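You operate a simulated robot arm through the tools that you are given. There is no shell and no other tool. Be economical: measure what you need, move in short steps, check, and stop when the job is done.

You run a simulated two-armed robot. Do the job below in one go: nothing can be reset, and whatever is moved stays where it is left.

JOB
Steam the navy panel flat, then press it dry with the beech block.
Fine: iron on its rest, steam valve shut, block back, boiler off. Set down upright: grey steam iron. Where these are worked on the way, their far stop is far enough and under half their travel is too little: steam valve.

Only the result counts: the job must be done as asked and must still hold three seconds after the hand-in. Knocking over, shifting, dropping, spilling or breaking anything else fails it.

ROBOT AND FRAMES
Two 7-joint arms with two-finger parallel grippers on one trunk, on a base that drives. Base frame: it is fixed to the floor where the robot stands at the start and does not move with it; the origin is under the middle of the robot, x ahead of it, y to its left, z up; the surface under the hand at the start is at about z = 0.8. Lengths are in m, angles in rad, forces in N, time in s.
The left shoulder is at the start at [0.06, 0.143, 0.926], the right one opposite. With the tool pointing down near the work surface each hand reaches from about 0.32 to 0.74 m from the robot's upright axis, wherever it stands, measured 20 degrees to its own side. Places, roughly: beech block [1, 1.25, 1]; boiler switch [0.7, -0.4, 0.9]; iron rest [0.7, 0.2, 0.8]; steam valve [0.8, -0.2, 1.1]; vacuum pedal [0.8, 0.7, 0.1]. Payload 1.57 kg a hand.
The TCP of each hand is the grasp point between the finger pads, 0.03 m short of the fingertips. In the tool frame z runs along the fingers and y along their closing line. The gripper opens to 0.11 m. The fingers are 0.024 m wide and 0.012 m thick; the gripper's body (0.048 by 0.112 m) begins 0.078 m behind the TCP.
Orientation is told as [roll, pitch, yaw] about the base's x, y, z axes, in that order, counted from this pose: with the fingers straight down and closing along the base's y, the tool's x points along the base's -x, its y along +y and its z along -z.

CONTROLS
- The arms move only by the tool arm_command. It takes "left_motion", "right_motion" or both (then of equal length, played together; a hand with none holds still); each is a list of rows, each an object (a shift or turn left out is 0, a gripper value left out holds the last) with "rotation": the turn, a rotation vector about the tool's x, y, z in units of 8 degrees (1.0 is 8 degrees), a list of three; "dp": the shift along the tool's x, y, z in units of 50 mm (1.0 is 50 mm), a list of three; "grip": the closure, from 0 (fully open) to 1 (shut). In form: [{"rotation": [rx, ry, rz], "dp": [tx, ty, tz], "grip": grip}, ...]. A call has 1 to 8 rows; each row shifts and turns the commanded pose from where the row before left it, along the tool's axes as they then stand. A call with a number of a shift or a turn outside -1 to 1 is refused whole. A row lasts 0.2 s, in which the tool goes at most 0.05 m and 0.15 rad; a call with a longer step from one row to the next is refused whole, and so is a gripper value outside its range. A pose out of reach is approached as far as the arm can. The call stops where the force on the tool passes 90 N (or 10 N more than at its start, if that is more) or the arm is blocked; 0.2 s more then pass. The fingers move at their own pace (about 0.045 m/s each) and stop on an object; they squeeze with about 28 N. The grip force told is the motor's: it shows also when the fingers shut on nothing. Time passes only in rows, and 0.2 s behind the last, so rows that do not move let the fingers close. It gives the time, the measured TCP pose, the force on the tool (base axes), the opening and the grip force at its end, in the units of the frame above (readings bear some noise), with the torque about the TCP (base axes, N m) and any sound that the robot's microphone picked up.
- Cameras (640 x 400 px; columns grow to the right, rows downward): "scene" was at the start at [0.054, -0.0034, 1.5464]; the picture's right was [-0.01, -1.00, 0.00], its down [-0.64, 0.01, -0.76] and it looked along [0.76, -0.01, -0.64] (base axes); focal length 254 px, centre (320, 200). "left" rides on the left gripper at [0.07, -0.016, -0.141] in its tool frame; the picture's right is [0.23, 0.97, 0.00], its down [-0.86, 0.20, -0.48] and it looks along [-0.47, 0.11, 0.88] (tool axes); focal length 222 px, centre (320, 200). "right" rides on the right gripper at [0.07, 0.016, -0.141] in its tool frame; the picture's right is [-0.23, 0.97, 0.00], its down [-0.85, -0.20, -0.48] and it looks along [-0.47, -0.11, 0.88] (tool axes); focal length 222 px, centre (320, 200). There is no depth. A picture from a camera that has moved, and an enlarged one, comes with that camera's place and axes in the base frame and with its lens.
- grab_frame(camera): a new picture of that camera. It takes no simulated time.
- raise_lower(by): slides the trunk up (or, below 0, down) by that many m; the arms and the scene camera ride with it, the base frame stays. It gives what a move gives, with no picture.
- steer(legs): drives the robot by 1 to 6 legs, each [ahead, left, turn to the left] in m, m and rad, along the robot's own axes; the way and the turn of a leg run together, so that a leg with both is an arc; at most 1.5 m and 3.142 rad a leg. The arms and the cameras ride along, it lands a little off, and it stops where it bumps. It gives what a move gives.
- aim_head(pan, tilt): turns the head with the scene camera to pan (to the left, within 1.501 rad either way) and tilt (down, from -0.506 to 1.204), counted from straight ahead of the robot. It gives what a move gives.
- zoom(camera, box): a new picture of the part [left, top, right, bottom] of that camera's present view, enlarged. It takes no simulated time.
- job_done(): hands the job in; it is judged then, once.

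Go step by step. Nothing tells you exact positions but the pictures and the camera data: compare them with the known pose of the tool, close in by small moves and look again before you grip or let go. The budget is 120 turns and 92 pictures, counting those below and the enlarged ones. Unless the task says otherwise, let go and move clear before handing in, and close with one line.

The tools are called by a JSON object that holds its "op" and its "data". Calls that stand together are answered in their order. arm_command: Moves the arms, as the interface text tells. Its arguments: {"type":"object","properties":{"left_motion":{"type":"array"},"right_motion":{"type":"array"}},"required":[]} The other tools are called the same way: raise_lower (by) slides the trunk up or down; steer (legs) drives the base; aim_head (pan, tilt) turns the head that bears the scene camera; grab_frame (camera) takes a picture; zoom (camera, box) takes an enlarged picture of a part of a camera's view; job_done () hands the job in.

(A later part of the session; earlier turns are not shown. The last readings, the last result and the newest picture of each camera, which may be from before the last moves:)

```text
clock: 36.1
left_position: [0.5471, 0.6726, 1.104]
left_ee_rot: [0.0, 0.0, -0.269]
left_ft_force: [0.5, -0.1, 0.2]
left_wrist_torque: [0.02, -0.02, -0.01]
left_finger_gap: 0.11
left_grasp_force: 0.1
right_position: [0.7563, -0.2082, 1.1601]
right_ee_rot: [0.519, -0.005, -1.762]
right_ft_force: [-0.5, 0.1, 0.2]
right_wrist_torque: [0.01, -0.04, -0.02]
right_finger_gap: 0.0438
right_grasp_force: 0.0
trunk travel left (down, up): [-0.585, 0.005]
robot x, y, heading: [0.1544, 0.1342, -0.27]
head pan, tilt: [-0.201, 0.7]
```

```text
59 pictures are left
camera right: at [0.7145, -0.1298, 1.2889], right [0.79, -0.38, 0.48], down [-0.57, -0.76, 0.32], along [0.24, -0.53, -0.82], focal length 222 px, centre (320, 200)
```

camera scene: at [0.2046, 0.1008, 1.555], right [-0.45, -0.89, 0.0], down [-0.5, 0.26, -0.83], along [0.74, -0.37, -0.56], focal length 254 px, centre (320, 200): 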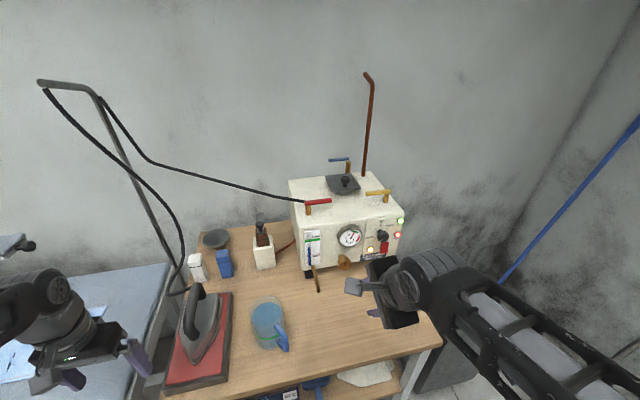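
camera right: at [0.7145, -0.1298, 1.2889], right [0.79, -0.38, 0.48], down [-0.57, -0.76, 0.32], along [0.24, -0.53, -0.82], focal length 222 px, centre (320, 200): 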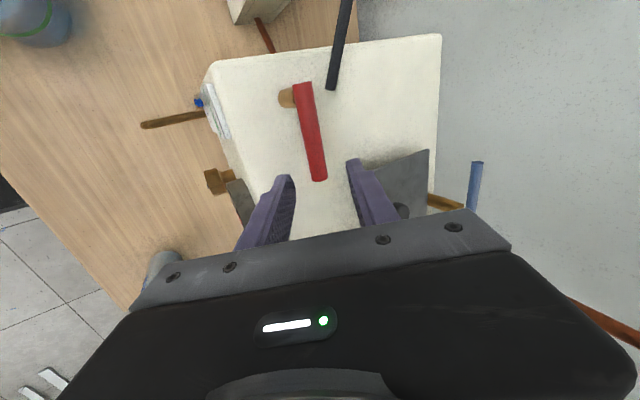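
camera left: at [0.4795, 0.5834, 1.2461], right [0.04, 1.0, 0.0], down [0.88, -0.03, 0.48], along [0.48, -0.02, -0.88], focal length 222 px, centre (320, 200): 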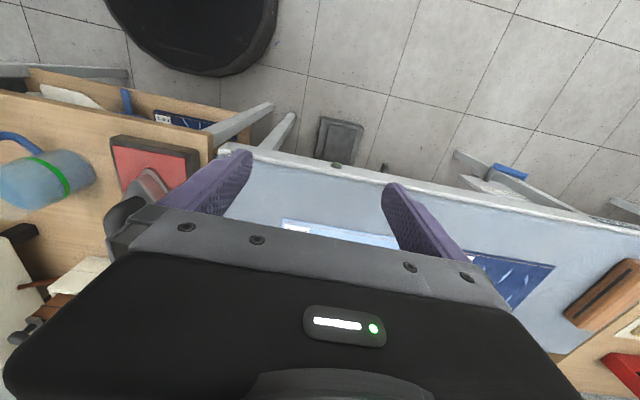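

Right hand is set at the lever. Now I bring the left hand above the iron handle, near (0.66,0.24).

{"op": "arm_command", "data": {"left_motion": [{"dp": [-0.44, -0.86, 0]}, {"dp": [-0.44, -0.86, 0]}, {"dp": [-0.44, -0.86, 0]}, {"dp": [-0.44, -0.86, 0]}, {"dp": [-0.44, -0.86, 0]}, {"dp": [-0.44, -0.86, 0]}, {"dp": [-0.44, -0.86, 0]}, {"dp": [-0.44, -0.86, 0]}]}}

{"op": "grab_frame", "data": {"camera": "left"}}

{"op": "aim_head", "data": {"pan": 0.3, "tilt": 0.8}}

{"op": "grab_frame", "data": {"camera": "scene"}}

```text
clock: 38.0
left_position: [0.6262, 0.294, 1.1042]
left_ee_rot: [0.0, 0.002, -0.268]
left_ft_force: [-0.8, 0.2, -0.4]
left_wrist_torque: [0.02, 0.0, -0.01]
left_finger_gap: 0.1101
left_grasp_force: 0.0
right_position: [0.7574, -0.2092, 1.1577]
right_ee_rot: [0.517, -0.005, -1.764]
right_ft_force: [-0.1, -0.3, 0.1]
right_wrist_torque: [0.01, -0.01, -0.02]
right_finger_gap: 0.0441
right_grasp_force: 0.1
trunk travel left (down, up): [-0.585, 0.005]
robot x, y, heading: [0.1628, 0.1348, -0.273]
head pan, tilt: [-0.201, 0.7]
```

```text
58 pictures are left
camera left: at [0.5558, 0.296, 1.2463], right [0.04, 1.0, 0.0], down [0.88, -0.03, 0.48], along [0.48, -0.02, -0.88], focal length 222 px, centre (320, 200)
```

left: 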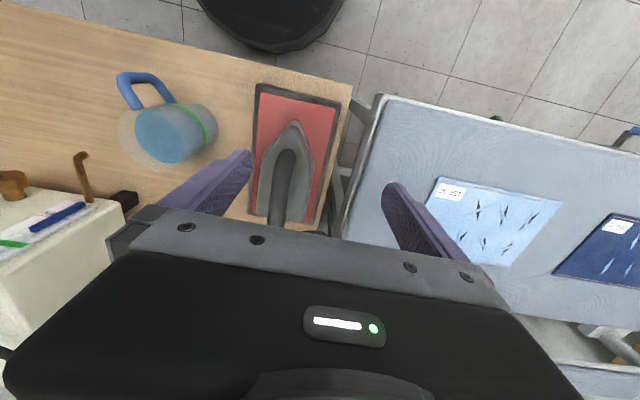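

```text
clock: 38.9
left_position: [0.6268, 0.2954, 1.1038]
left_ee_rot: [0.001, 0.0, -0.27]
left_ft_force: [-1.0, -0.5, 0.1]
left_wrist_torque: [0.01, -0.01, 0.02]
left_finger_gap: 0.1102
left_grasp_force: 0.1
right_position: [0.7554, -0.2083, 1.1585]
right_ee_rot: [0.517, -0.004, -1.765]
right_ft_force: [-0.1, -0.3, 0.2]
right_wrist_torque: [0.01, 0.0, -0.01]
right_finger_gap: 0.0442
right_grasp_force: 0.0
trunk travel left (down, up): [-0.585, 0.005]
robot x, y, heading: [0.1598, 0.1306, -0.272]
head pan, tilt: [0.3, 0.799]
```

```text
57 pictures are left
camera scene: at [0.2069, 0.1431, 1.5981], right [0.03, -1.0, 0.0], down [-0.72, -0.02, -0.7], along [0.7, 0.02, -0.72], focal length 254 px, centre (320, 200)
```

scene: 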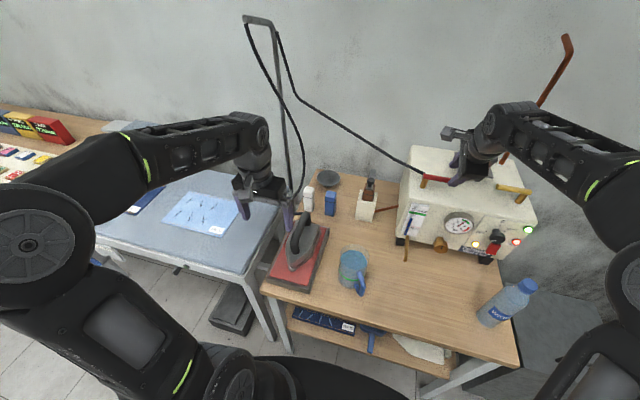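

{"op": "zoom", "data": {"camera": "scene", "box": [250, 170, 370, 290]}}

{"op": "zoom", "data": {"camera": "left", "box": [230, 80, 370, 250]}}

```text
3.33 times, centred on (310, 230) of scene
camera zoom: at [0.2069, 0.1431, 1.5981], right [0.03, -1.0, 0.0], down [-0.72, -0.02, -0.7], along [0.7, 0.02, -0.72], focal length 847 px, centre (353, 100)
```

zoom: 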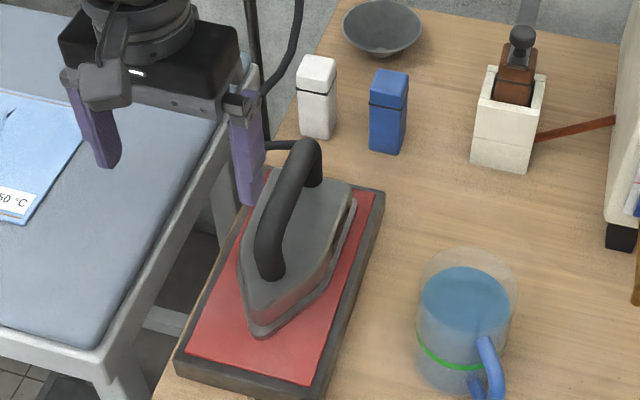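

```text
2.35 times, centred on (300, 165) of left
camera zoom: at [0.5552, 0.2975, 1.2464], right [0.04, 1.0, 0.0], down [0.88, -0.03, 0.48], along [0.48, -0.02, -0.88], focal length 523 px, centre (367, 282)
```

zoom: 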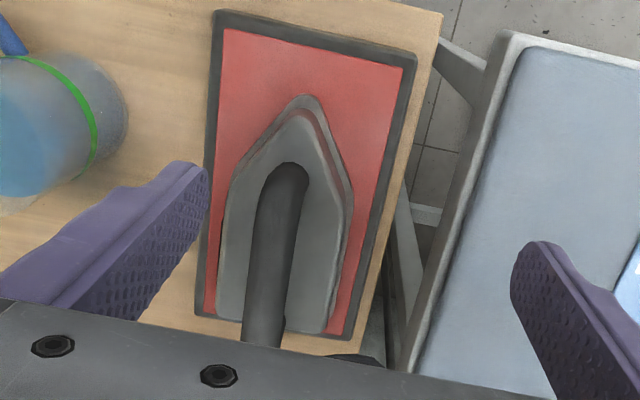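

Two views put the handle bar mid near (0.71,0.224,0.935), aligned with the hand. Moving over it and partly down.

{"op": "arm_command", "data": {"left_motion": [{"dp": [-0.66, -0.31, 0]}, {"dp": [-0.66, -0.31, 0]}, {"dp": [-0.66, -0.31, 0]}, {"dp": [0, 0, 0.8]}, {"dp": [0, 0, 0.8]}]}}

{"op": "grab_frame", "data": {"camera": "left"}}

{"op": "zoom", "data": {"camera": "scene", "box": [250, 170, 370, 290]}}

```text
clock: 40.1
left_position: [0.7102, 0.2234, 1.0241]
left_ee_rot: [0.001, 0.0, -0.27]
left_ft_force: [0.6, -0.9, 0.4]
left_wrist_torque: [0.01, 0.02, -0.02]
left_finger_gap: 0.1101
left_grasp_force: 0.0
right_position: [0.7576, -0.2082, 1.1588]
right_ee_rot: [0.518, -0.004, -1.763]
right_ft_force: [0.9, 0.2, -0.3]
right_wrist_torque: [0.02, 0.03, 0.01]
right_finger_gap: 0.044
right_grasp_force: 0.1
trunk travel left (down, up): [-0.585, 0.005]
robot x, y, heading: [0.1537, 0.1362, -0.27]
head pan, tilt: [0.3, 0.799]
```

```text
54 pictures are left
camera left: at [0.6379, 0.2255, 1.1664], right [0.04, 1.0, 0.0], down [0.88, -0.03, 0.48], along [0.48, -0.02, -0.88], focal length 222 px, centre (320, 200)
```

left: 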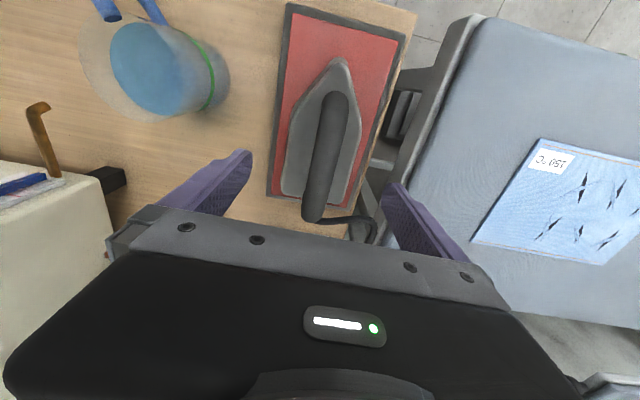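

```text
3.33 times, centred on (310, 230) of scene
camera zoom: at [0.2079, 0.1427, 1.5981], right [0.03, -1.0, 0.0], down [-0.72, -0.02, -0.7], along [0.7, 0.02, -0.72], focal length 847 px, centre (353, 100)
```

zoom: 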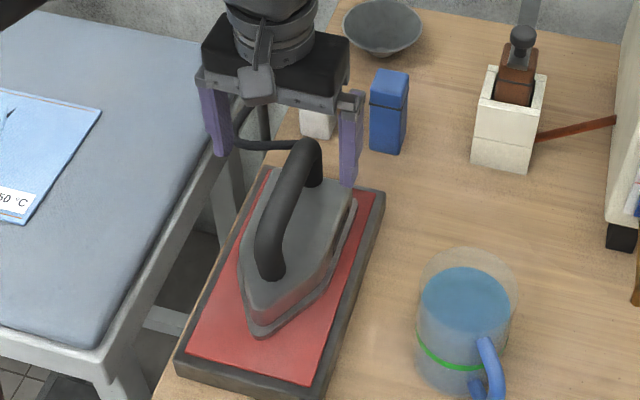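

Well centred. Descend and grip.

{"op": "arm_command", "data": {"left_motion": [{"dp": [0, 0.08, 0.85]}, {"dp": [0, 0, 0.8]}, {"grip": 1}, {}, {}, {}, {}, {}]}}

{"op": "grab_frame", "data": {"camera": "left"}}

```text
clock: 41.9
left_position: [0.7106, 0.2266, 0.9424]
left_ee_rot: [0.001, 0.0, -0.267]
left_ft_force: [2.1, 6.5, 1.3]
left_wrist_torque: [-0.1, -0.15, 0.25]
left_finger_gap: 0.0269
left_grasp_force: 24.0
right_position: [0.7574, -0.2073, 1.1585]
right_ee_rot: [0.516, -0.003, -1.763]
right_ft_force: [0.5, -1.0, 0.3]
right_wrist_torque: [0.0, -0.02, -0.01]
right_finger_gap: 0.0441
right_grasp_force: 0.1
trunk travel left (down, up): [-0.585, 0.005]
robot x, y, heading: [0.156, 0.1354, -0.264]
head pan, tilt: [0.3, 0.799]
```

```text
52 pictures are left
camera left: at [0.6381, 0.2297, 1.0832], right [0.04, 1.0, 0.0], down [0.88, -0.03, 0.48], along [0.48, -0.02, -0.88], focal length 222 px, centre (320, 200)
```

left: 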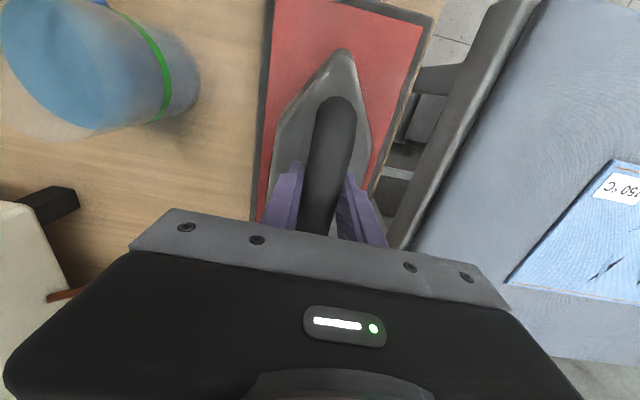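

Iron is gripped (rest pose noted: TCP 0.711,0.227,0.942). Now the right hand slides over the lever and I try a small pull toward the robot.

{"op": "arm_command", "data": {"right_motion": [{"dp": [0, 0, 0.55]}, {"dp": [0, 0, 0.5]}, {"dp": [0, -0.35, -0.2]}, {"dp": [0.05, -0.35, -0.2]}, {}]}}

{"op": "grab_frame", "data": {"camera": "right"}}

```text
clock: 43.1
left_position: [0.7088, 0.2254, 0.9409]
left_ee_rot: [0.001, 0.0, -0.267]
left_ft_force: [0.7, 4.9, 1.3]
left_wrist_torque: [-0.13, -0.11, -0.16]
left_finger_gap: 0.0267
left_grasp_force: 27.9
right_position: [0.7431, -0.2015, 1.1118]
right_ee_rot: [0.517, -0.005, -1.764]
right_ft_force: [1.6, -1.0, 2.0]
right_wrist_torque: [0.0, -0.08, -0.07]
right_finger_gap: 0.0454
right_grasp_force: 0.8
trunk travel left (down, up): [-0.585, 0.005]
robot x, y, heading: [0.1563, 0.1375, -0.274]
head pan, tilt: [0.3, 0.799]
```

```text
51 pictures are left
camera right: at [0.7013, -0.1234, 1.2428], right [0.79, -0.38, 0.48], down [-0.57, -0.76, 0.32], along [0.24, -0.53, -0.82], focal length 222 px, centre (320, 200)
```

right: 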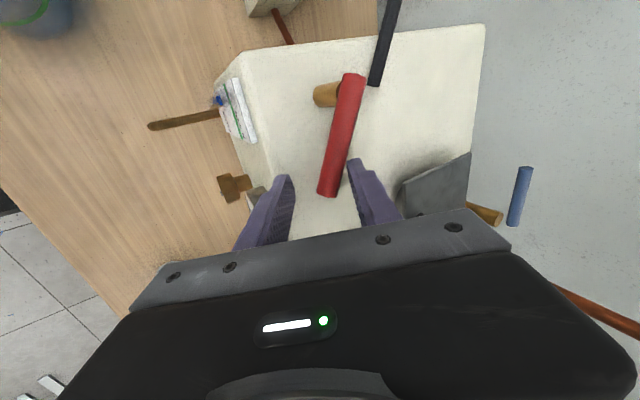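

The lever swings freely toward the robot, so that opens it. I continue the arc with wrist rotation.

{"op": "arm_command", "data": {"right_motion": [{"dp": [0.246, -0.078, -0.025], "rotation": [0, 0, 1]}, {"dp": [0.233, -0.112, -0.025], "rotation": [0, 0, 1]}, {"dp": [0.215, -0.143, -0.025], "rotation": [0, 0, 1]}, {"dp": [0.193, -0.171, -0.025], "rotation": [0, 0, 1]}, {"dp": [0.168, -0.197, -0.025], "rotation": [0, 0, 1]}, {"dp": [0.139, -0.218, -0.025], "rotation": [0, 0, 1]}, {}]}}

{"op": "grab_frame", "data": {"camera": "right"}}

```text
clock: 44.7
left_position: [0.7077, 0.2236, 0.941]
left_ee_rot: [0.0, 0.003, -0.271]
left_ft_force: [1.8, 5.7, -0.8]
left_wrist_torque: [0.09, 0.45, -0.14]
left_finger_gap: 0.0271
left_grasp_force: 27.7
right_position: [0.7316, -0.132, 1.1064]
right_ee_rot: [0.366, 0.374, -2.54]
right_ft_force: [-3.2, -26.7, 1.9]
right_wrist_torque: [-0.22, -0.39, -0.97]
right_finger_gap: 0.0634
right_grasp_force: 11.2
trunk travel left (down, up): [-0.585, 0.005]
robot x, y, heading: [0.1568, 0.1339, -0.272]
head pan, tilt: [0.3, 0.799]
```

```text
50 pictures are left
camera right: at [0.7228, -0.0959, 1.2598], right [0.24, -0.94, 0.24], down [-0.97, -0.23, 0.04], along [0.02, -0.24, -0.97], focal length 222 px, centre (320, 200)
```

right: 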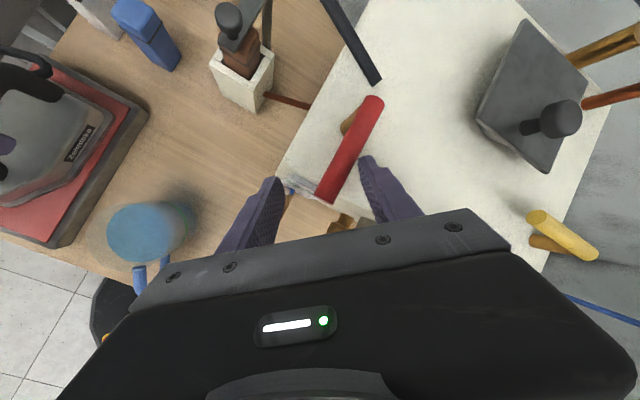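

The lever is at its far stop (90° turned, 27 N reaction). I back the right hand out and retract it, holding clear.

{"op": "arm_command", "data": {"right_motion": [{"dp": [-0.12, 0.2, 0], "grip": 0.4}, {"dp": [0, 0, -1]}, {"dp": [0, 0, -1]}, {"dp": [0.1, -0.6, -0.7]}, {"rotation": [0, 0, -1]}, {"rotation": [0, 0, -1]}, {"rotation": [0, 0, -1]}, {"rotation": [0, 0, -1]}]}}

{"op": "aim_head", "data": {"pan": 0.0, "tilt": 0.75}}

{"op": "grab_frame", "data": {"camera": "scene"}}

```text
clock: 46.5
left_position: [0.7084, 0.2264, 0.9421]
left_ee_rot: [-0.001, 0.002, -0.268]
left_ft_force: [-3.4, 0.6, 0.0]
left_wrist_torque: [0.24, 0.46, -0.05]
left_finger_gap: 0.0268
left_grasp_force: 27.6
right_position: [0.6579, -0.0953, 1.218]
right_ee_rot: [0.501, 0.132, -2.006]
right_ft_force: [0.4, 0.1, -0.5]
right_wrist_torque: [0.02, 0.0, -0.01]
right_finger_gap: 0.0662
right_grasp_force: 0.0
trunk travel left (down, up): [-0.585, 0.005]
robot x, y, heading: [0.1553, 0.1386, -0.265]
head pan, tilt: [0.3, 0.799]
```

```text
clock: 47.3
left_position: [0.7086, 0.2265, 0.9412]
left_ee_rot: [0.001, 0.001, -0.268]
left_ft_force: [-3.8, 1.7, 0.7]
left_wrist_torque: [0.15, 0.26, -0.02]
left_finger_gap: 0.0269
left_grasp_force: 28.0
right_position: [0.658, -0.0956, 1.2174]
right_ee_rot: [0.501, 0.135, -2.009]
right_ft_force: [-1.0, 1.1, 0.2]
right_wrist_torque: [0.0, -0.01, -0.01]
right_finger_gap: 0.0659
right_grasp_force: 0.1
trunk travel left (down, up): [-0.585, 0.005]
robot x, y, heading: [0.1574, 0.1365, -0.271]
head pan, tilt: [0.0, 0.75]
```

```text
49 pictures are left
camera scene: at [0.2059, 0.1191, 1.6021], right [-0.26, -0.96, 0.0], down [-0.66, 0.18, -0.73], along [0.71, -0.19, -0.68], focal length 254 px, centre (320, 200)
```

scene: 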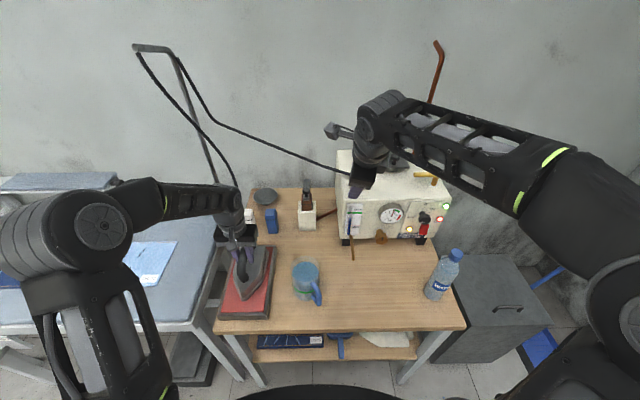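

Valve is open. Now lift the iron off the rest, watching the load.

{"op": "arm_command", "data": {"left_motion": [{"dp": [0, 0, -0.3]}, {"dp": [0, 0, -0.5]}, {"dp": [0, 0, -0.9]}, {"dp": [0, 0, -0.9]}, {"dp": [0.5, 0, -0.6]}, {"dp": [0.6, 0, 0]}, {}]}}

{"op": "grab_frame", "data": {"camera": "left"}}

{"op": "aim_head", "data": {"pan": 0.3, "tilt": 0.75}}

{"op": "grab_frame", "data": {"camera": "scene"}}

```text
clock: 48.9
left_position: [0.6537, 0.2431, 1.1003]
left_ee_rot: [-0.001, 0.001, -0.268]
left_ft_force: [-0.4, 0.6, -0.5]
left_wrist_torque: [0.01, -0.03, -0.03]
left_finger_gap: 0.0
left_grasp_force: 21.2
right_position: [0.6584, -0.096, 1.2161]
right_ee_rot: [0.502, 0.136, -2.009]
right_ft_force: [-0.3, 0.7, 0.0]
right_wrist_torque: [0.0, 0.0, -0.01]
right_finger_gap: 0.0666
right_grasp_force: 0.1
trunk travel left (down, up): [-0.585, 0.005]
robot x, y, heading: [0.1547, 0.134, -0.268]
head pan, tilt: [0.0, 0.75]
```

```text
48 pictures are left
camera left: at [0.5831, 0.2448, 1.2421], right [0.04, 1.0, 0.0], down [0.88, -0.03, 0.48], along [0.48, -0.02, -0.88], focal length 222 px, centre (320, 200)
```

left: 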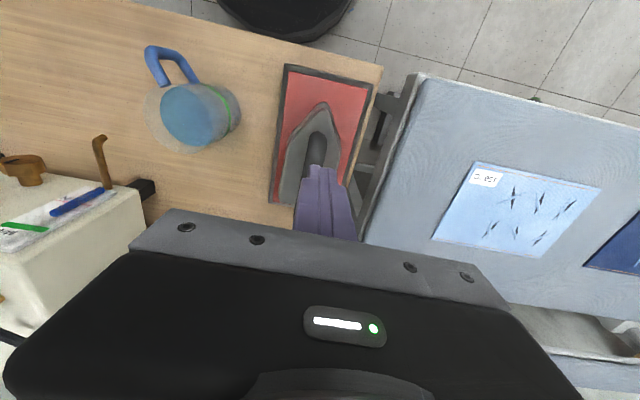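

```text
clock: 49.7
left_position: [0.6543, 0.2427, 1.0997]
left_ee_rot: [0.0, 0.0, -0.269]
left_ft_force: [0.4, -0.2, -1.0]
left_wrist_torque: [-0.01, -0.01, 0.01]
left_finger_gap: 0.0
left_grasp_force: 21.1
right_position: [0.6587, -0.0959, 1.2181]
right_ee_rot: [0.502, 0.134, -2.009]
right_ft_force: [-0.2, -0.6, 0.4]
right_wrist_torque: [0.03, -0.01, 0.0]
right_finger_gap: 0.066
right_grasp_force: 0.0
trunk travel left (down, up): [-0.585, 0.005]
robot x, y, heading: [0.1542, 0.1343, -0.271]
head pan, tilt: [0.3, 0.75]
```

```text
47 pictures are left
camera scene: at [0.2092, 0.1431, 1.6021], right [0.03, -1.0, 0.0], down [-0.68, -0.02, -0.73], along [0.73, 0.02, -0.68], focal length 254 px, centre (320, 200)
```

scene: 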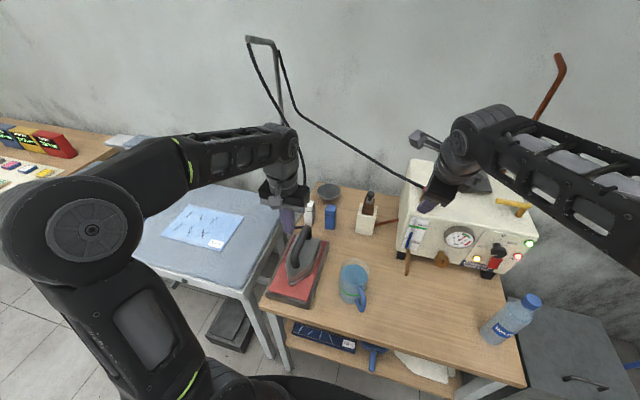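

The iron slipped out as I gripped the bar too high; it stayed on its rest. I'll open and regrip about 2 cm lower.

{"op": "arm_command", "data": {"left_motion": [{"grip": 0.2}, {}, {}, {"dp": [-1, 0, 0]}, {"dp": [-0.14, 0, 0]}, {"dp": [0, 0, 0.6]}]}}

{"op": "grab_frame", "data": {"camera": "left"}}

{"op": "zoom", "data": {"camera": "scene", "box": [250, 190, 350, 310]}}

```text
clock: 51.1
left_position: [0.7112, 0.2269, 1.0693]
left_ee_rot: [0.0, 0.001, -0.268]
left_ft_force: [0.2, 0.0, 0.6]
left_wrist_torque: [0.0, 0.0, 0.02]
left_finger_gap: 0.088
left_grasp_force: 0.1
right_position: [0.6606, -0.0962, 1.2167]
right_ee_rot: [0.502, 0.132, -2.01]
right_ft_force: [1.1, -0.5, 0.3]
right_wrist_torque: [0.02, 0.02, -0.01]
right_finger_gap: 0.0663
right_grasp_force: 0.0
trunk travel left (down, up): [-0.585, 0.005]
robot x, y, heading: [0.1527, 0.1334, -0.267]
head pan, tilt: [0.3, 0.75]
```

```text
46 pictures are left
camera left: at [0.6401, 0.2293, 1.2116], right [0.04, 1.0, 0.0], down [0.88, -0.03, 0.48], along [0.48, -0.02, -0.88], focal length 222 px, centre (320, 200)
```

left: 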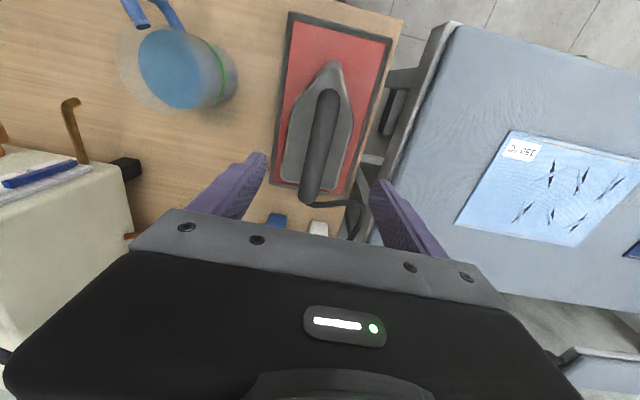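

```text
3.33 times, centred on (300, 250) of scene
camera zoom: at [0.2106, 0.1429, 1.6021], right [0.03, -1.0, 0.0], down [-0.68, -0.02, -0.73], along [0.73, 0.02, -0.68], focal length 847 px, centre (387, 33)
```

zoom: 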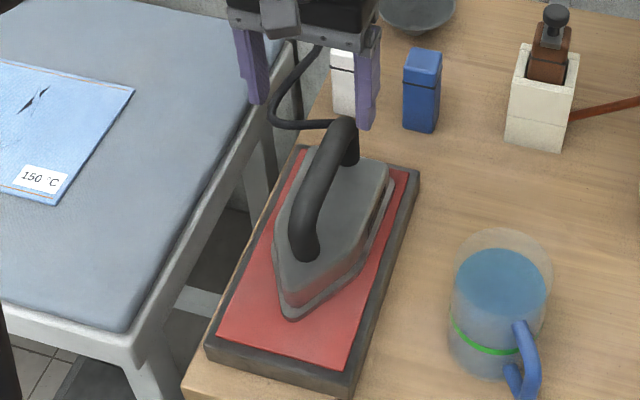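

{"op": "arm_command", "data": {"left_motion": [{"dp": [0, 0, 0.9]}, {"dp": [0, 0, 0.9]}, {"dp": [0, 0, 0.7]}, {"dp": [0, 0, 0.5]}, {"grip": 1}, {}, {}, {}]}}

{"op": "arm_command", "data": {"left_motion": [{}, {}, {"dp": [0, 0, -0.1]}, {"dp": [0, 0, -0.1]}, {"dp": [0, 0, -0.1]}, {"dp": [0, 0, -0.1]}, {"dp": [0, 0, -0.1]}]}}

```text
clock: 52.9
left_position: [0.7087, 0.2269, 0.9214]
left_ee_rot: [0.0, 0.0, -0.267]
left_ft_force: [1.0, 4.0, 0.5]
left_wrist_torque: [-0.14, -0.02, -0.12]
left_finger_gap: 0.0268
left_grasp_force: 15.9
right_position: [0.6586, -0.0952, 1.2169]
right_ee_rot: [0.5, 0.132, -2.007]
right_ft_force: [0.3, -0.5, -0.7]
right_wrist_torque: [-0.01, 0.03, -0.03]
right_finger_gap: 0.066
right_grasp_force: 0.0
trunk travel left (down, up): [-0.585, 0.005]
robot x, y, heading: [0.1558, 0.1369, -0.269]
head pan, tilt: [0.3, 0.75]
```

```text
clock: 54.5
left_position: [0.7124, 0.2262, 0.9459]
left_ee_rot: [0.0, 0.001, -0.267]
left_ft_force: [-0.9, -0.7, -17.3]
left_wrist_torque: [0.06, 0.16, 0.02]
left_finger_gap: 0.0264
left_grasp_force: 27.6
right_position: [0.6591, -0.0964, 1.216]
right_ee_rot: [0.502, 0.133, -2.009]
right_ft_force: [0.3, -0.3, -0.3]
right_wrist_torque: [0.0, 0.01, -0.02]
right_finger_gap: 0.0659
right_grasp_force: 0.0
trunk travel left (down, up): [-0.585, 0.005]
robot x, y, heading: [0.1564, 0.1349, -0.27]
head pan, tilt: [0.3, 0.75]
```

{"op": "zoom", "data": {"camera": "scene", "box": [250, 190, 350, 310]}}

{"op": "arm_command", "data": {"left_motion": [{}, {"dp": [0, 0, -0.1]}, {"dp": [0, 0, -0.1]}, {}]}}

```text
3.33 times, centred on (300, 250) of scene
camera zoom: at [0.2108, 0.1434, 1.602], right [0.03, -1.0, 0.0], down [-0.68, -0.02, -0.73], along [0.73, 0.02, -0.68], focal length 847 px, centre (387, 33)
```

zoom: 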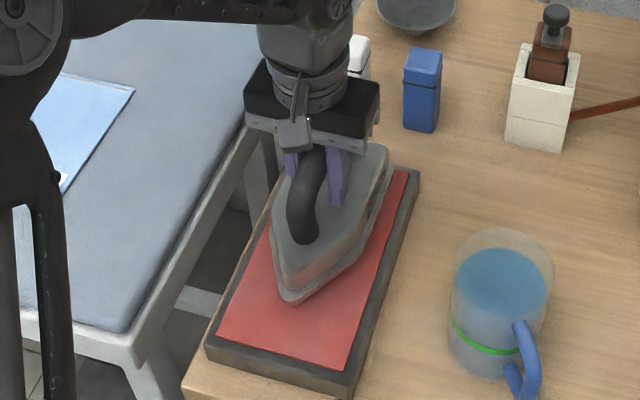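

```text
clock: 55.5
left_position: [0.7119, 0.2264, 0.9569]
left_ee_rot: [0.0, 0.0, -0.27]
left_ft_force: [-0.3, -0.1, -18.1]
left_wrist_torque: [0.03, 0.16, 0.01]
left_finger_gap: 0.0267
left_grasp_force: 27.8
right_position: [0.6588, -0.0978, 1.2156]
right_ee_rot: [0.5, 0.132, -2.008]
right_ft_force: [0.0, 0.5, -0.5]
right_wrist_torque: [-0.04, -0.01, -0.01]
right_finger_gap: 0.0659
right_grasp_force: 0.1
trunk travel left (down, up): [-0.585, 0.005]
robot x, y, heading: [0.1571, 0.1363, -0.274]
head pan, tilt: [0.3, 0.75]
```

The iron is lifted now (≈18 N load). I raise it gently and draw it in toward the robot.

{"op": "arm_command", "data": {"left_motion": [{"dp": [0, 0, -0.2]}, {"dp": [0, 0, -0.3]}, {"dp": [0, 0, -0.4]}, {"dp": [0, 0, -0.4]}, {"dp": [0, 0, -0.4]}, {"dp": [0, 0, -0.4]}, {"dp": [0, 0, -0.3]}, {"dp": [0, 0, -0.1]}], "right_motion": [{"rotation": [0, 0, -1]}, {"rotation": [0, 0, -1]}, {"rotation": [0, 0, -1]}, {"rotation": [0, 0, -1]}, {"rotation": [0, 0, -1]}, {"rotation": [0, 0, -1]}, {"rotation": [0, 0, -1]}, {"rotation": [0, 0, -1]}]}}

{"op": "arm_command", "data": {"left_motion": [{"dp": [0.2, 0, 0]}, {"dp": [0.4, 0, 0]}, {"dp": [0.4, 0, 0]}, {"dp": [0.4, 0, 0]}, {"dp": [0.3, 0, 0]}, {"dp": [0.1, 0, 0]}], "right_motion": [{"rotation": [0, 0, -1]}, {"rotation": [0, 0, -1]}, {"rotation": [0, 0, -1]}, {"dp": [0.9, 0, 0]}, {"dp": [0.9, 0, 0]}, {"dp": [0.9, 0, 0]}]}}

{"op": "grab_frame", "data": {"camera": "scene"}}

```text
clock: 57.3
left_position: [0.7115, 0.2271, 1.0815]
left_ee_rot: [0.0, 0.001, -0.268]
left_ft_force: [0.6, 0.4, -18.1]
left_wrist_torque: [0.04, 0.14, 0.01]
left_finger_gap: 0.0266
left_grasp_force: 28.4
right_position: [0.6596, -0.0952, 1.2172]
right_ee_rot: [0.36, -0.379, -0.993]
right_ft_force: [0.5, -0.3, 0.4]
right_wrist_torque: [-0.04, -0.02, 0.02]
right_finger_gap: 0.0661
right_grasp_force: 0.0
trunk travel left (down, up): [-0.585, 0.005]
robot x, y, heading: [0.157, 0.135, -0.271]
head pan, tilt: [0.3, 0.75]
```

```text
clock: 58.7
left_position: [0.6237, 0.2516, 1.0804]
left_ee_rot: [-0.001, 0.002, -0.27]
left_ft_force: [0.3, 0.5, -18.1]
left_wrist_torque: [0.05, 0.16, 0.02]
left_finger_gap: 0.0265
left_grasp_force: 27.6
right_position: [0.5533, -0.0355, 1.1509]
right_ee_rot: [0.172, -0.49, -0.55]
right_ft_force: [-0.7, -0.3, 0.0]
right_wrist_torque: [-0.03, 0.01, -0.01]
right_finger_gap: 0.0659
right_grasp_force: 0.0
trunk travel left (down, up): [-0.585, 0.005]
robot x, y, heading: [0.1546, 0.1331, -0.269]
head pan, tilt: [0.3, 0.75]
```

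```text
43 pictures are left
camera scene: at [0.2092, 0.1439, 1.6021], right [0.03, -1.0, 0.0], down [-0.68, -0.02, -0.73], along [0.73, 0.02, -0.68], focal length 254 px, centre (320, 200)
```

scene: 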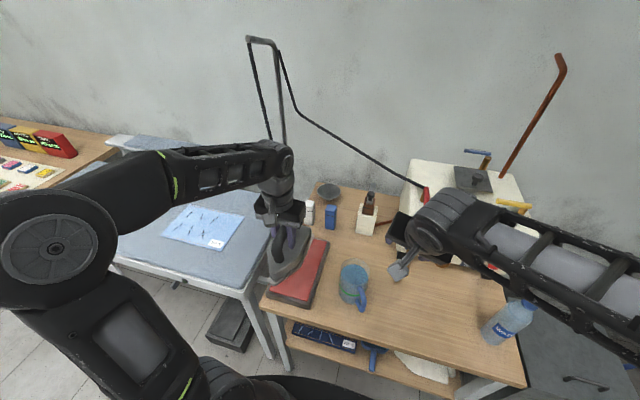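

Iron held securely, red lever points toward the robot (open). Now drive left along the tables toward the navy panel.

{"op": "steer", "data": {"legs": [[-0.04, 0.0, 0.0], [0.0, 0.4, 0.0], [0.0, 0.38, 0.0]]}}

{"op": "aim_head", "data": {"pan": 0.3, "tilt": 0.8}}

{"op": "grab_frame", "data": {"camera": "scene"}}

{"op": "grab_frame", "data": {"camera": "left"}}

```text
clock: 63.7
left_position: [0.7876, 1.0159, 1.0799]
left_ee_rot: [-0.002, 0.001, -0.264]
left_ft_force: [-0.1, 0.3, -18.9]
left_wrist_torque: [0.03, 0.16, 0.0]
left_finger_gap: 0.0266
left_grasp_force: 27.9
right_position: [0.7202, 0.7283, 1.1523]
right_ee_rot: [0.171, -0.492, -0.544]
right_ft_force: [-1.2, 0.1, -0.1]
right_wrist_torque: [-0.01, -0.03, 0.0]
right_finger_gap: 0.0657
right_grasp_force: 0.1
trunk travel left (down, up): [-0.585, 0.005]
robot x, y, heading: [0.3201, 0.899, -0.258]
head pan, tilt: [0.3, 0.75]
```

```text
clock: 64.3
left_position: [0.7888, 1.015, 1.081]
left_ee_rot: [0.0, 0.004, -0.265]
left_ft_force: [0.1, 0.7, -17.1]
left_wrist_torque: [0.03, 0.17, 0.02]
left_finger_gap: 0.0266
left_grasp_force: 27.9
right_position: [0.7205, 0.7291, 1.1508]
right_ee_rot: [0.17, -0.489, -0.544]
right_ft_force: [0.7, 1.1, 0.3]
right_wrist_torque: [-0.03, 0.01, 0.01]
right_finger_gap: 0.0664
right_grasp_force: 0.0
trunk travel left (down, up): [-0.585, 0.005]
robot x, y, heading: [0.3176, 0.8987, -0.264]
head pan, tilt: [0.3, 0.799]
```

```text
42 pictures are left
camera scene: at [0.3726, 0.906, 1.598], right [0.04, -1.0, 0.0], down [-0.72, -0.03, -0.7], along [0.7, 0.03, -0.72], focal length 254 px, centre (320, 200)
```

scene: 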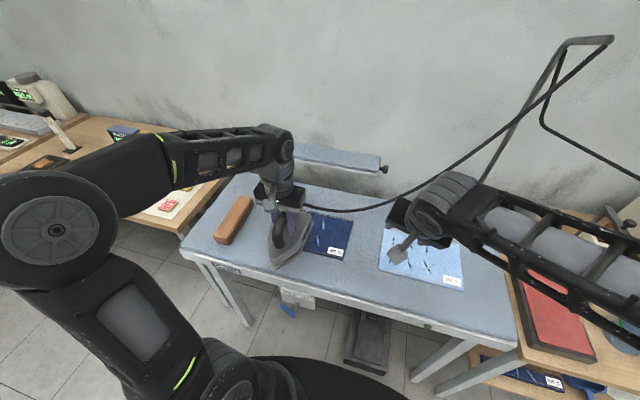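

```text
41 pictures are left
camera left: at [0.7169, 1.0175, 1.2223], right [0.03, 1.0, 0.0], down [0.88, -0.03, 0.48], along [0.48, -0.02, -0.88], focal length 222 px, centre (320, 200)
```

left: 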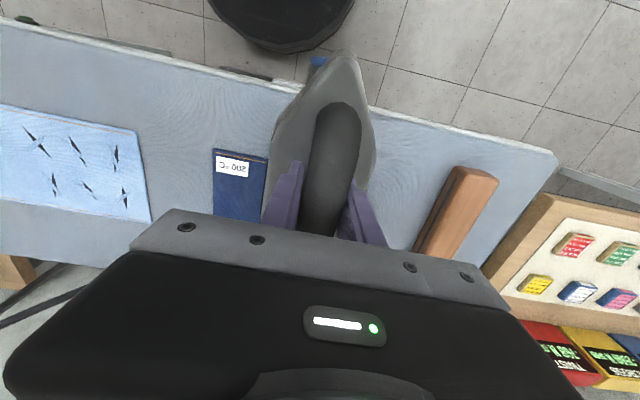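

Navy panel spans about n 0.55–0.72, l 1.03–1.275; the iron is up and ready. I move over its left end and lower.

{"op": "arm_command", "data": {"left_motion": [{"dp": [-0.2, 0.1, 0]}, {"dp": [-0.4, 0.15, 0]}, {"dp": [-0.5, 0.2, 0]}, {"dp": [-0.5, 0.2, 0]}, {"dp": [-0.5, 0.15, 0]}, {"dp": [-0.3, 0.1, 0]}, {"dp": [-0.2, 0, 0.2]}, {"dp": [0, 0, 0.3]}]}}

{"op": "arm_command", "data": {"left_motion": [{"dp": [0, 0, 0.4]}, {"dp": [0, 0, 0.4]}, {"dp": [0, 0, 0.3]}, {"dp": [0, 0, 0.2]}, {"dp": [0, 0, 0.1]}, {"dp": [0, 0, 0.1]}]}}

{"op": "zoom", "data": {"camera": "scene", "box": [200, 150, 440, 310]}}

```text
clock: 66.1
left_position: [0.9271, 1.0251, 1.0543]
left_ee_rot: [0.001, 0.003, -0.264]
left_ft_force: [0.7, 0.5, -17.3]
left_wrist_torque: [0.03, 0.16, 0.0]
left_finger_gap: 0.0267
left_grasp_force: 27.7
right_position: [0.7218, 0.7291, 1.1509]
right_ee_rot: [0.169, -0.489, -0.543]
right_ft_force: [-0.2, 0.5, 0.2]
right_wrist_torque: [-0.01, 0.02, 0.02]
right_finger_gap: 0.0662
right_grasp_force: 0.2
trunk travel left (down, up): [-0.585, 0.005]
robot x, y, heading: [0.3198, 0.8985, -0.264]
head pan, tilt: [0.3, 0.799]
```

```text
clock: 67.5
left_position: [0.9258, 1.0255, 0.9792]
left_ee_rot: [0.0, 0.0, -0.262]
left_ft_force: [0.0, 0.0, -16.1]
left_wrist_torque: [0.05, 0.15, 0.0]
left_finger_gap: 0.0269
left_grasp_force: 27.7
right_position: [0.7205, 0.73, 1.1513]
right_ee_rot: [0.171, -0.489, -0.543]
right_ft_force: [-0.2, 0.4, 0.2]
right_wrist_torque: [0.02, 0.04, 0.02]
right_finger_gap: 0.0661
right_grasp_force: 0.1
trunk travel left (down, up): [-0.585, 0.005]
robot x, y, heading: [0.3193, 0.901, -0.263]
head pan, tilt: [0.3, 0.799]
```

```text
2.50 times, centred on (320, 230) of scene
camera zoom: at [0.3732, 0.9062, 1.598], right [0.04, -1.0, 0.0], down [-0.72, -0.03, -0.7], along [0.7, 0.03, -0.72], focal length 636 px, centre (320, 125)
```

zoom: 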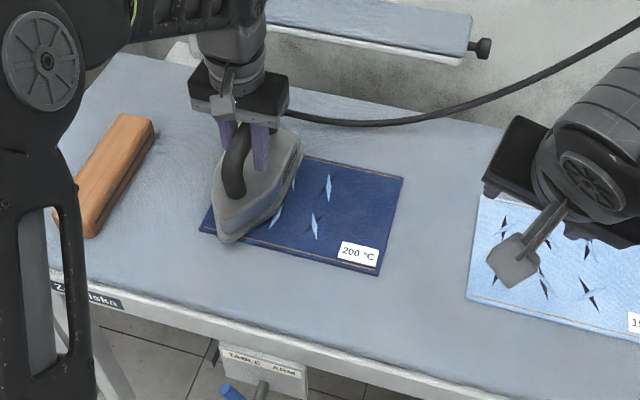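

{"op": "arm_command", "data": {"left_motion": [{"dp": [0, 0, 0.1]}, {"dp": [0, 0, 0.1]}, {"dp": [0, 0, 0.06]}, {}]}}

```text
clock: 68.5
left_position: [0.9263, 1.0252, 0.968]
left_ee_rot: [0.0, 0.002, -0.263]
left_ft_force: [-0.4, 0.7, -18.1]
left_wrist_torque: [0.05, 0.19, 0.0]
left_finger_gap: 0.0268
left_grasp_force: 28.5
right_position: [0.7214, 0.7286, 1.1511]
right_ee_rot: [0.171, -0.489, -0.544]
right_ft_force: [-0.4, 1.6, 0.3]
right_wrist_torque: [0.01, -0.02, -0.01]
right_finger_gap: 0.0658
right_grasp_force: 0.1
trunk travel left (down, up): [-0.585, 0.005]
robot x, y, heading: [0.3219, 0.8977, -0.266]
head pan, tilt: [0.3, 0.799]
```

{"op": "arm_command", "data": {"left_motion": [{"dp": [0, 0, 0.06]}, {"dp": [0, 0, 0.06]}, {"dp": [0, 0, 0.06]}, {}]}}

```text
clock: 69.5
left_position: [0.9256, 1.0258, 0.9645]
left_ee_rot: [0.002, -0.01, -0.262]
left_ft_force: [5.4, 5.4, 56.9]
left_wrist_torque: [1.5, 0.45, 0.01]
left_finger_gap: 0.0266
left_grasp_force: 26.5
right_position: [0.7178, 0.7288, 1.1526]
right_ee_rot: [0.175, -0.492, -0.544]
right_ft_force: [0.4, -0.3, 0.1]
right_wrist_torque: [-0.01, 0.0, -0.01]
right_finger_gap: 0.0661
right_grasp_force: 0.1
trunk travel left (down, up): [-0.585, 0.005]
robot x, y, heading: [0.3192, 0.895, -0.259]
head pan, tilt: [0.3, 0.799]
```

Contact at TCP z≈0.965. I ease to a light press and sweep right slowly.

{"op": "arm_command", "data": {"left_motion": [{"dp": [0, 0, -0.075]}, {"dp": [0, 0.2, 0]}, {}, {"dp": [0, -0.2, 0]}, {"dp": [0, -0.2, 0]}, {"dp": [0, -0.2, 0]}, {"dp": [0, -0.2, 0]}, {"dp": [0, -0.2, 0]}]}}

{"op": "zoom", "data": {"camera": "scene", "box": [200, 150, 440, 310]}}

```text
clock: 71.3
left_position: [0.9136, 0.987, 0.9648]
left_ee_rot: [0.002, 0.003, -0.264]
left_ft_force: [1.7, 11.1, 15.8]
left_wrist_torque: [-0.14, 0.03, 0.05]
left_finger_gap: 0.0267
left_grasp_force: 28.2
right_position: [0.7174, 0.729, 1.1523]
right_ee_rot: [0.17, -0.492, -0.545]
right_ft_force: [0.9, -0.7, -0.8]
right_wrist_torque: [0.01, -0.04, 0.0]
right_finger_gap: 0.0657
right_grasp_force: 0.1
trunk travel left (down, up): [-0.585, 0.005]
robot x, y, heading: [0.3186, 0.897, -0.264]
head pan, tilt: [0.3, 0.799]
```

```text
2.50 times, centred on (320, 230) of scene
camera zoom: at [0.3698, 0.9067, 1.5981], right [0.04, -1.0, 0.0], down [-0.72, -0.03, -0.7], along [0.7, 0.03, -0.72], focal length 636 px, centre (320, 125)
```

zoom: 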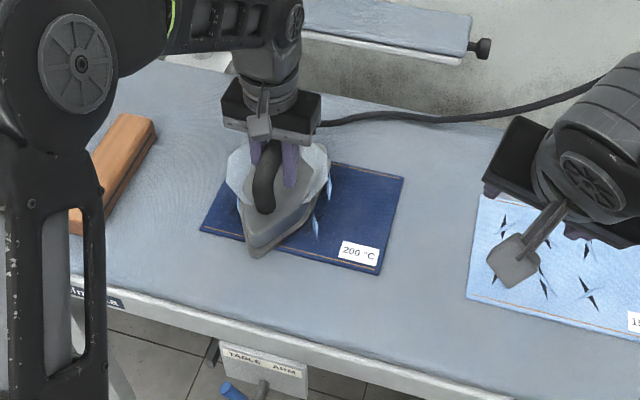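

Steam is coming out and the panel stays put. I continue the sweep.

{"op": "arm_command", "data": {"left_motion": [{"dp": [0, -0.2, 0]}, {"dp": [0, -0.2, 0]}, {"dp": [0, -0.2, 0]}, {"dp": [0, -0.2, 0]}, {"dp": [0, -0.2, 0]}, {"dp": [0, -0.2, 0]}, {"dp": [0, -0.2, 0]}, {"dp": [0, -0.2, 0]}]}}

{"op": "arm_command", "data": {"left_motion": [{"dp": [0, -0.2, 0]}, {"dp": [0, -0.2, 0]}, {"dp": [0, -0.2, 0]}, {"dp": [0, -0.2, 0]}, {"dp": [0, -0.2, 0]}, {}, {"dp": [0.3, 0, 0]}, {"dp": [0.3, 0, 0]}]}}

{"op": "zoom", "data": {"camera": "scene", "box": [200, 150, 440, 310]}}

```text
clock: 73.1
left_position: [0.8926, 0.9097, 0.9629]
left_ee_rot: [0.001, 0.001, -0.263]
left_ft_force: [0.6, 6.6, 8.2]
left_wrist_torque: [-0.24, 0.15, 0.03]
left_finger_gap: 0.0269
left_grasp_force: 28.0
right_position: [0.7203, 0.728, 1.1527]
right_ee_rot: [0.17, -0.491, -0.542]
right_ft_force: [1.3, 0.3, -0.3]
right_wrist_torque: [0.05, -0.02, 0.0]
right_finger_gap: 0.0658
right_grasp_force: 0.1
trunk travel left (down, up): [-0.585, 0.005]
robot x, y, heading: [0.3214, 0.8968, -0.26]
head pan, tilt: [0.3, 0.799]
```

```text
clock: 74.9
left_position: [0.8497, 0.8666, 0.9641]
left_ee_rot: [-0.002, 0.001, -0.265]
left_ft_force: [3.9, -3.8, 7.2]
left_wrist_torque: [-0.37, -0.51, -0.08]
left_finger_gap: 0.0269
left_grasp_force: 28.3
right_position: [0.7196, 0.7284, 1.1513]
right_ee_rot: [0.172, -0.491, -0.543]
right_ft_force: [1.2, 0.1, 0.4]
right_wrist_torque: [0.0, -0.02, 0.0]
right_finger_gap: 0.0658
right_grasp_force: 0.0
trunk travel left (down, up): [-0.585, 0.005]
robot x, y, heading: [0.3212, 0.8977, -0.266]
head pan, tilt: [0.3, 0.799]
```

```text
2.50 times, centred on (320, 230) of scene
camera zoom: at [0.3714, 0.9053, 1.598], right [0.04, -1.0, 0.0], down [-0.72, -0.03, -0.7], along [0.7, 0.03, -0.72], focal length 636 px, centre (320, 125)
```

zoom: 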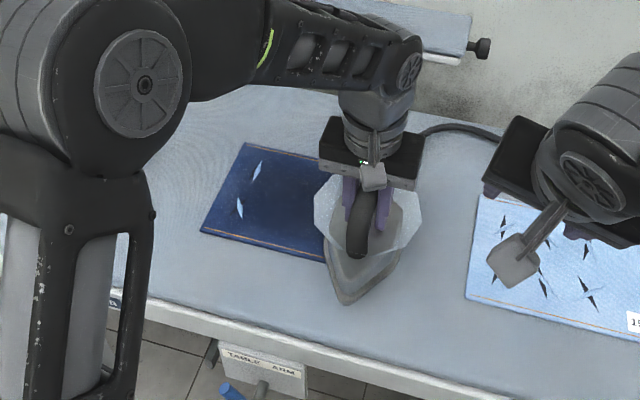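

The area is turning damp and flat; two creases remain at the left end. Sweep back left.

{"op": "arm_command", "data": {"left_motion": [{"dp": [0, 0.24, 0]}, {"dp": [0, 0.24, 0]}, {"dp": [0, 0.24, 0]}, {"dp": [0, 0.24, 0]}, {"dp": [0, 0.24, 0]}, {"dp": [0, 0.24, 0]}, {"dp": [0, 0.24, 0]}, {"dp": [0, 0.24, 0]}]}}

{"op": "arm_command", "data": {"left_motion": [{"dp": [0, 0.24, 0]}, {"dp": [0, 0.24, 0]}, {"dp": [0, 0.24, 0]}, {"dp": [0, 0.24, 0]}, {"dp": [0, 0.24, 0]}, {"dp": [0, 0.24, 0]}, {"dp": [0, 0.24, 0]}, {"dp": [0, 0.24, 0]}]}}

{"op": "arm_command", "data": {"left_motion": [{"dp": [-0.3, 0, 0]}, {"dp": [-0.3, 0, 0]}, {"dp": [-0.3, 0, 0]}, {"dp": [-0.2, 0, 0]}, {"dp": [0, -0.2, 0]}, {"dp": [0, -0.2, 0]}, {"dp": [0, -0.2, 0]}, {"dp": [0, -0.2, 0]}]}}

{"op": "zoom", "data": {"camera": "scene", "box": [200, 150, 440, 310]}}

```text
clock: 76.7
left_position: [0.877, 0.96, 0.9637]
left_ee_rot: [-0.001, -0.001, -0.263]
left_ft_force: [-3.1, -8.6, 12.0]
left_wrist_torque: [0.25, 0.47, 0.11]
left_finger_gap: 0.0266
left_grasp_force: 28.4
right_position: [0.7189, 0.7277, 1.1516]
right_ee_rot: [0.173, -0.49, -0.544]
right_ft_force: [-0.2, 0.5, -0.1]
right_wrist_torque: [0.02, -0.04, 0.02]
right_finger_gap: 0.0663
right_grasp_force: 0.1
trunk travel left (down, up): [-0.585, 0.005]
robot x, y, heading: [0.319, 0.9018, -0.267]
head pan, tilt: [0.3, 0.799]
```

```text
clock: 78.5
left_position: [0.9016, 1.0558, 0.9625]
left_ee_rot: [0.002, 0.0, -0.263]
left_ft_force: [-2.1, -8.1, 9.9]
left_wrist_torque: [-0.02, 0.01, -0.05]
left_finger_gap: 0.0265
left_grasp_force: 28.2
right_position: [0.7188, 0.7271, 1.152]
right_ee_rot: [0.173, -0.491, -0.543]
right_ft_force: [0.1, 0.8, -0.7]
right_wrist_torque: [-0.01, 0.0, 0.01]
right_finger_gap: 0.066
right_grasp_force: 0.1
trunk travel left (down, up): [-0.585, 0.005]
robot x, y, heading: [0.3215, 0.895, -0.262]
head pan, tilt: [0.3, 0.799]
```

```text
clock: 80.3
left_position: [0.9437, 1.0016, 0.9627]
left_ee_rot: [0.0, -0.001, -0.264]
left_ft_force: [2.8, 7.2, 8.3]
left_wrist_torque: [-0.05, -0.05, -0.05]
left_finger_gap: 0.0267
left_grasp_force: 28.6
right_position: [0.7196, 0.7293, 1.1516]
right_ee_rot: [0.172, -0.49, -0.545]
right_ft_force: [-0.6, 0.1, 0.2]
right_wrist_torque: [0.03, -0.03, 0.0]
right_finger_gap: 0.0661
right_grasp_force: 0.1
trunk travel left (down, up): [-0.585, 0.005]
robot x, y, heading: [0.3218, 0.9007, -0.261]
head pan, tilt: [0.3, 0.799]
```

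```text
2.50 times, centred on (320, 230) of scene
camera zoom: at [0.3707, 0.9064, 1.5982], right [0.04, -1.0, 0.0], down [-0.72, -0.03, -0.7], along [0.7, 0.03, -0.72], focal length 636 px, centre (320, 125)
```

zoom: 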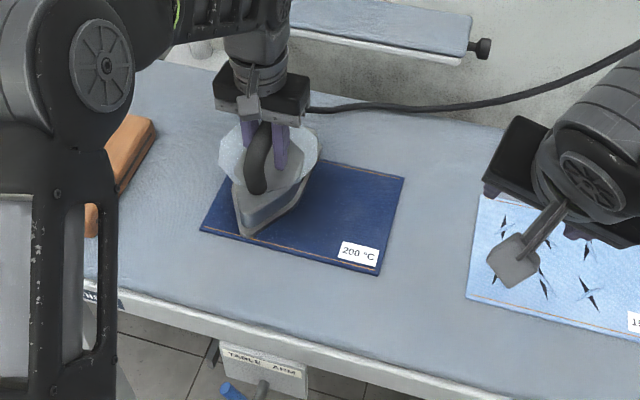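

Creases look gone; one last sweep along the far half to the right, then lift.

{"op": "arm_command", "data": {"left_motion": [{"dp": [0, -0.3, 0]}, {"dp": [0, -0.3, 0]}, {"dp": [0, -0.3, 0]}, {"dp": [0, -0.3, 0]}, {"dp": [0, -0.3, 0]}, {"dp": [0, -0.3, 0]}, {"dp": [0, -0.3, 0]}, {"dp": [0, -0.3, 0]}]}}

{"op": "arm_command", "data": {"left_motion": [{"dp": [0, -0.2, 0]}, {"dp": [0, 0, -0.2]}, {"dp": [0, 0, -0.4]}, {"dp": [0, 0, -0.5]}, {"dp": [0, 0, -0.5]}, {"dp": [0.3, 0, -0.5]}, {"dp": [0.5, 0, -0.3]}, {"dp": [0.5, 0, 0]}]}}

{"op": "arm_command", "data": {"left_motion": [{"dp": [0.5, 0, 0]}, {"dp": [0.5, 0, 0]}, {"dp": [0.5, 0, 0]}, {"dp": [0.3, 0, 0]}, {"dp": [0.1, 0, 0]}]}}

{"op": "zoom", "data": {"camera": "scene", "box": [200, 150, 440, 310]}}

```text
clock: 82.1
left_position: [0.9127, 0.8855, 0.9629]
left_ee_rot: [0.0, -0.001, -0.264]
left_ft_force: [2.4, 8.7, 12.5]
left_wrist_torque: [-0.15, 0.23, -0.16]
left_finger_gap: 0.0268
left_grasp_force: 28.1
right_position: [0.72, 0.7291, 1.153]
right_ee_rot: [0.171, -0.493, -0.545]
right_ft_force: [-0.1, -1.5, 0.7]
right_wrist_torque: [0.03, -0.01, -0.01]
right_finger_gap: 0.0659
right_grasp_force: 0.1
trunk travel left (down, up): [-0.585, 0.005]
robot x, y, heading: [0.3188, 0.9008, -0.264]
head pan, tilt: [0.3, 0.799]
```

```text
clock: 83.9
left_position: [0.8495, 0.8925, 1.0823]
left_ee_rot: [0.0, 0.0, -0.264]
left_ft_force: [-0.8, -0.1, -17.7]
left_wrist_torque: [0.04, 0.16, 0.03]
left_finger_gap: 0.0269
left_grasp_force: 27.7
right_position: [0.7208, 0.7284, 1.1506]
right_ee_rot: [0.17, -0.492, -0.544]
right_ft_force: [-0.5, 0.1, 1.0]
right_wrist_torque: [-0.01, 0.0, 0.02]
right_finger_gap: 0.0659
right_grasp_force: 0.0
trunk travel left (down, up): [-0.585, 0.005]
robot x, y, heading: [0.3212, 0.8953, -0.259]
head pan, tilt: [0.3, 0.799]
```

```text
clock: 85.1
left_position: [0.7565, 0.9174, 1.0821]
left_ee_rot: [-0.001, 0.001, -0.265]
left_ft_force: [-0.2, -0.3, -17.8]
left_wrist_torque: [0.08, 0.17, 0.0]
left_finger_gap: 0.0267
left_grasp_force: 27.5
right_position: [0.7202, 0.7294, 1.152]
right_ee_rot: [0.171, -0.491, -0.545]
right_ft_force: [0.1, -0.4, 0.1]
right_wrist_torque: [0.02, -0.02, 0.0]
right_finger_gap: 0.066
right_grasp_force: 0.1
trunk travel left (down, up): [-0.585, 0.005]
robot x, y, heading: [0.3235, 0.897, -0.261]
head pan, tilt: [0.3, 0.799]
```

```text
2.50 times, centred on (320, 230) of scene
camera zoom: at [0.3722, 0.906, 1.598], right [0.04, -1.0, 0.0], down [-0.72, -0.03, -0.7], along [0.7, 0.03, -0.72], focal length 636 px, centre (320, 125)
```

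zoom: 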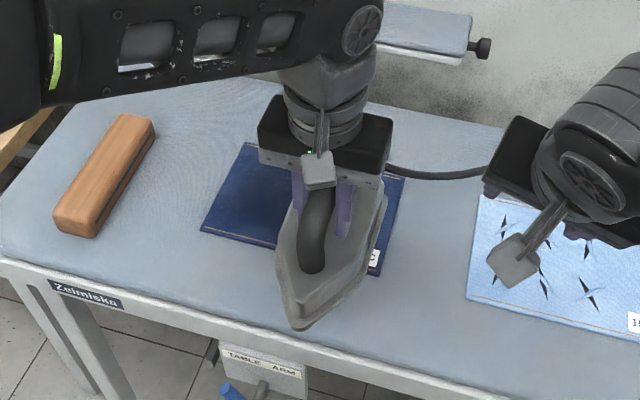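

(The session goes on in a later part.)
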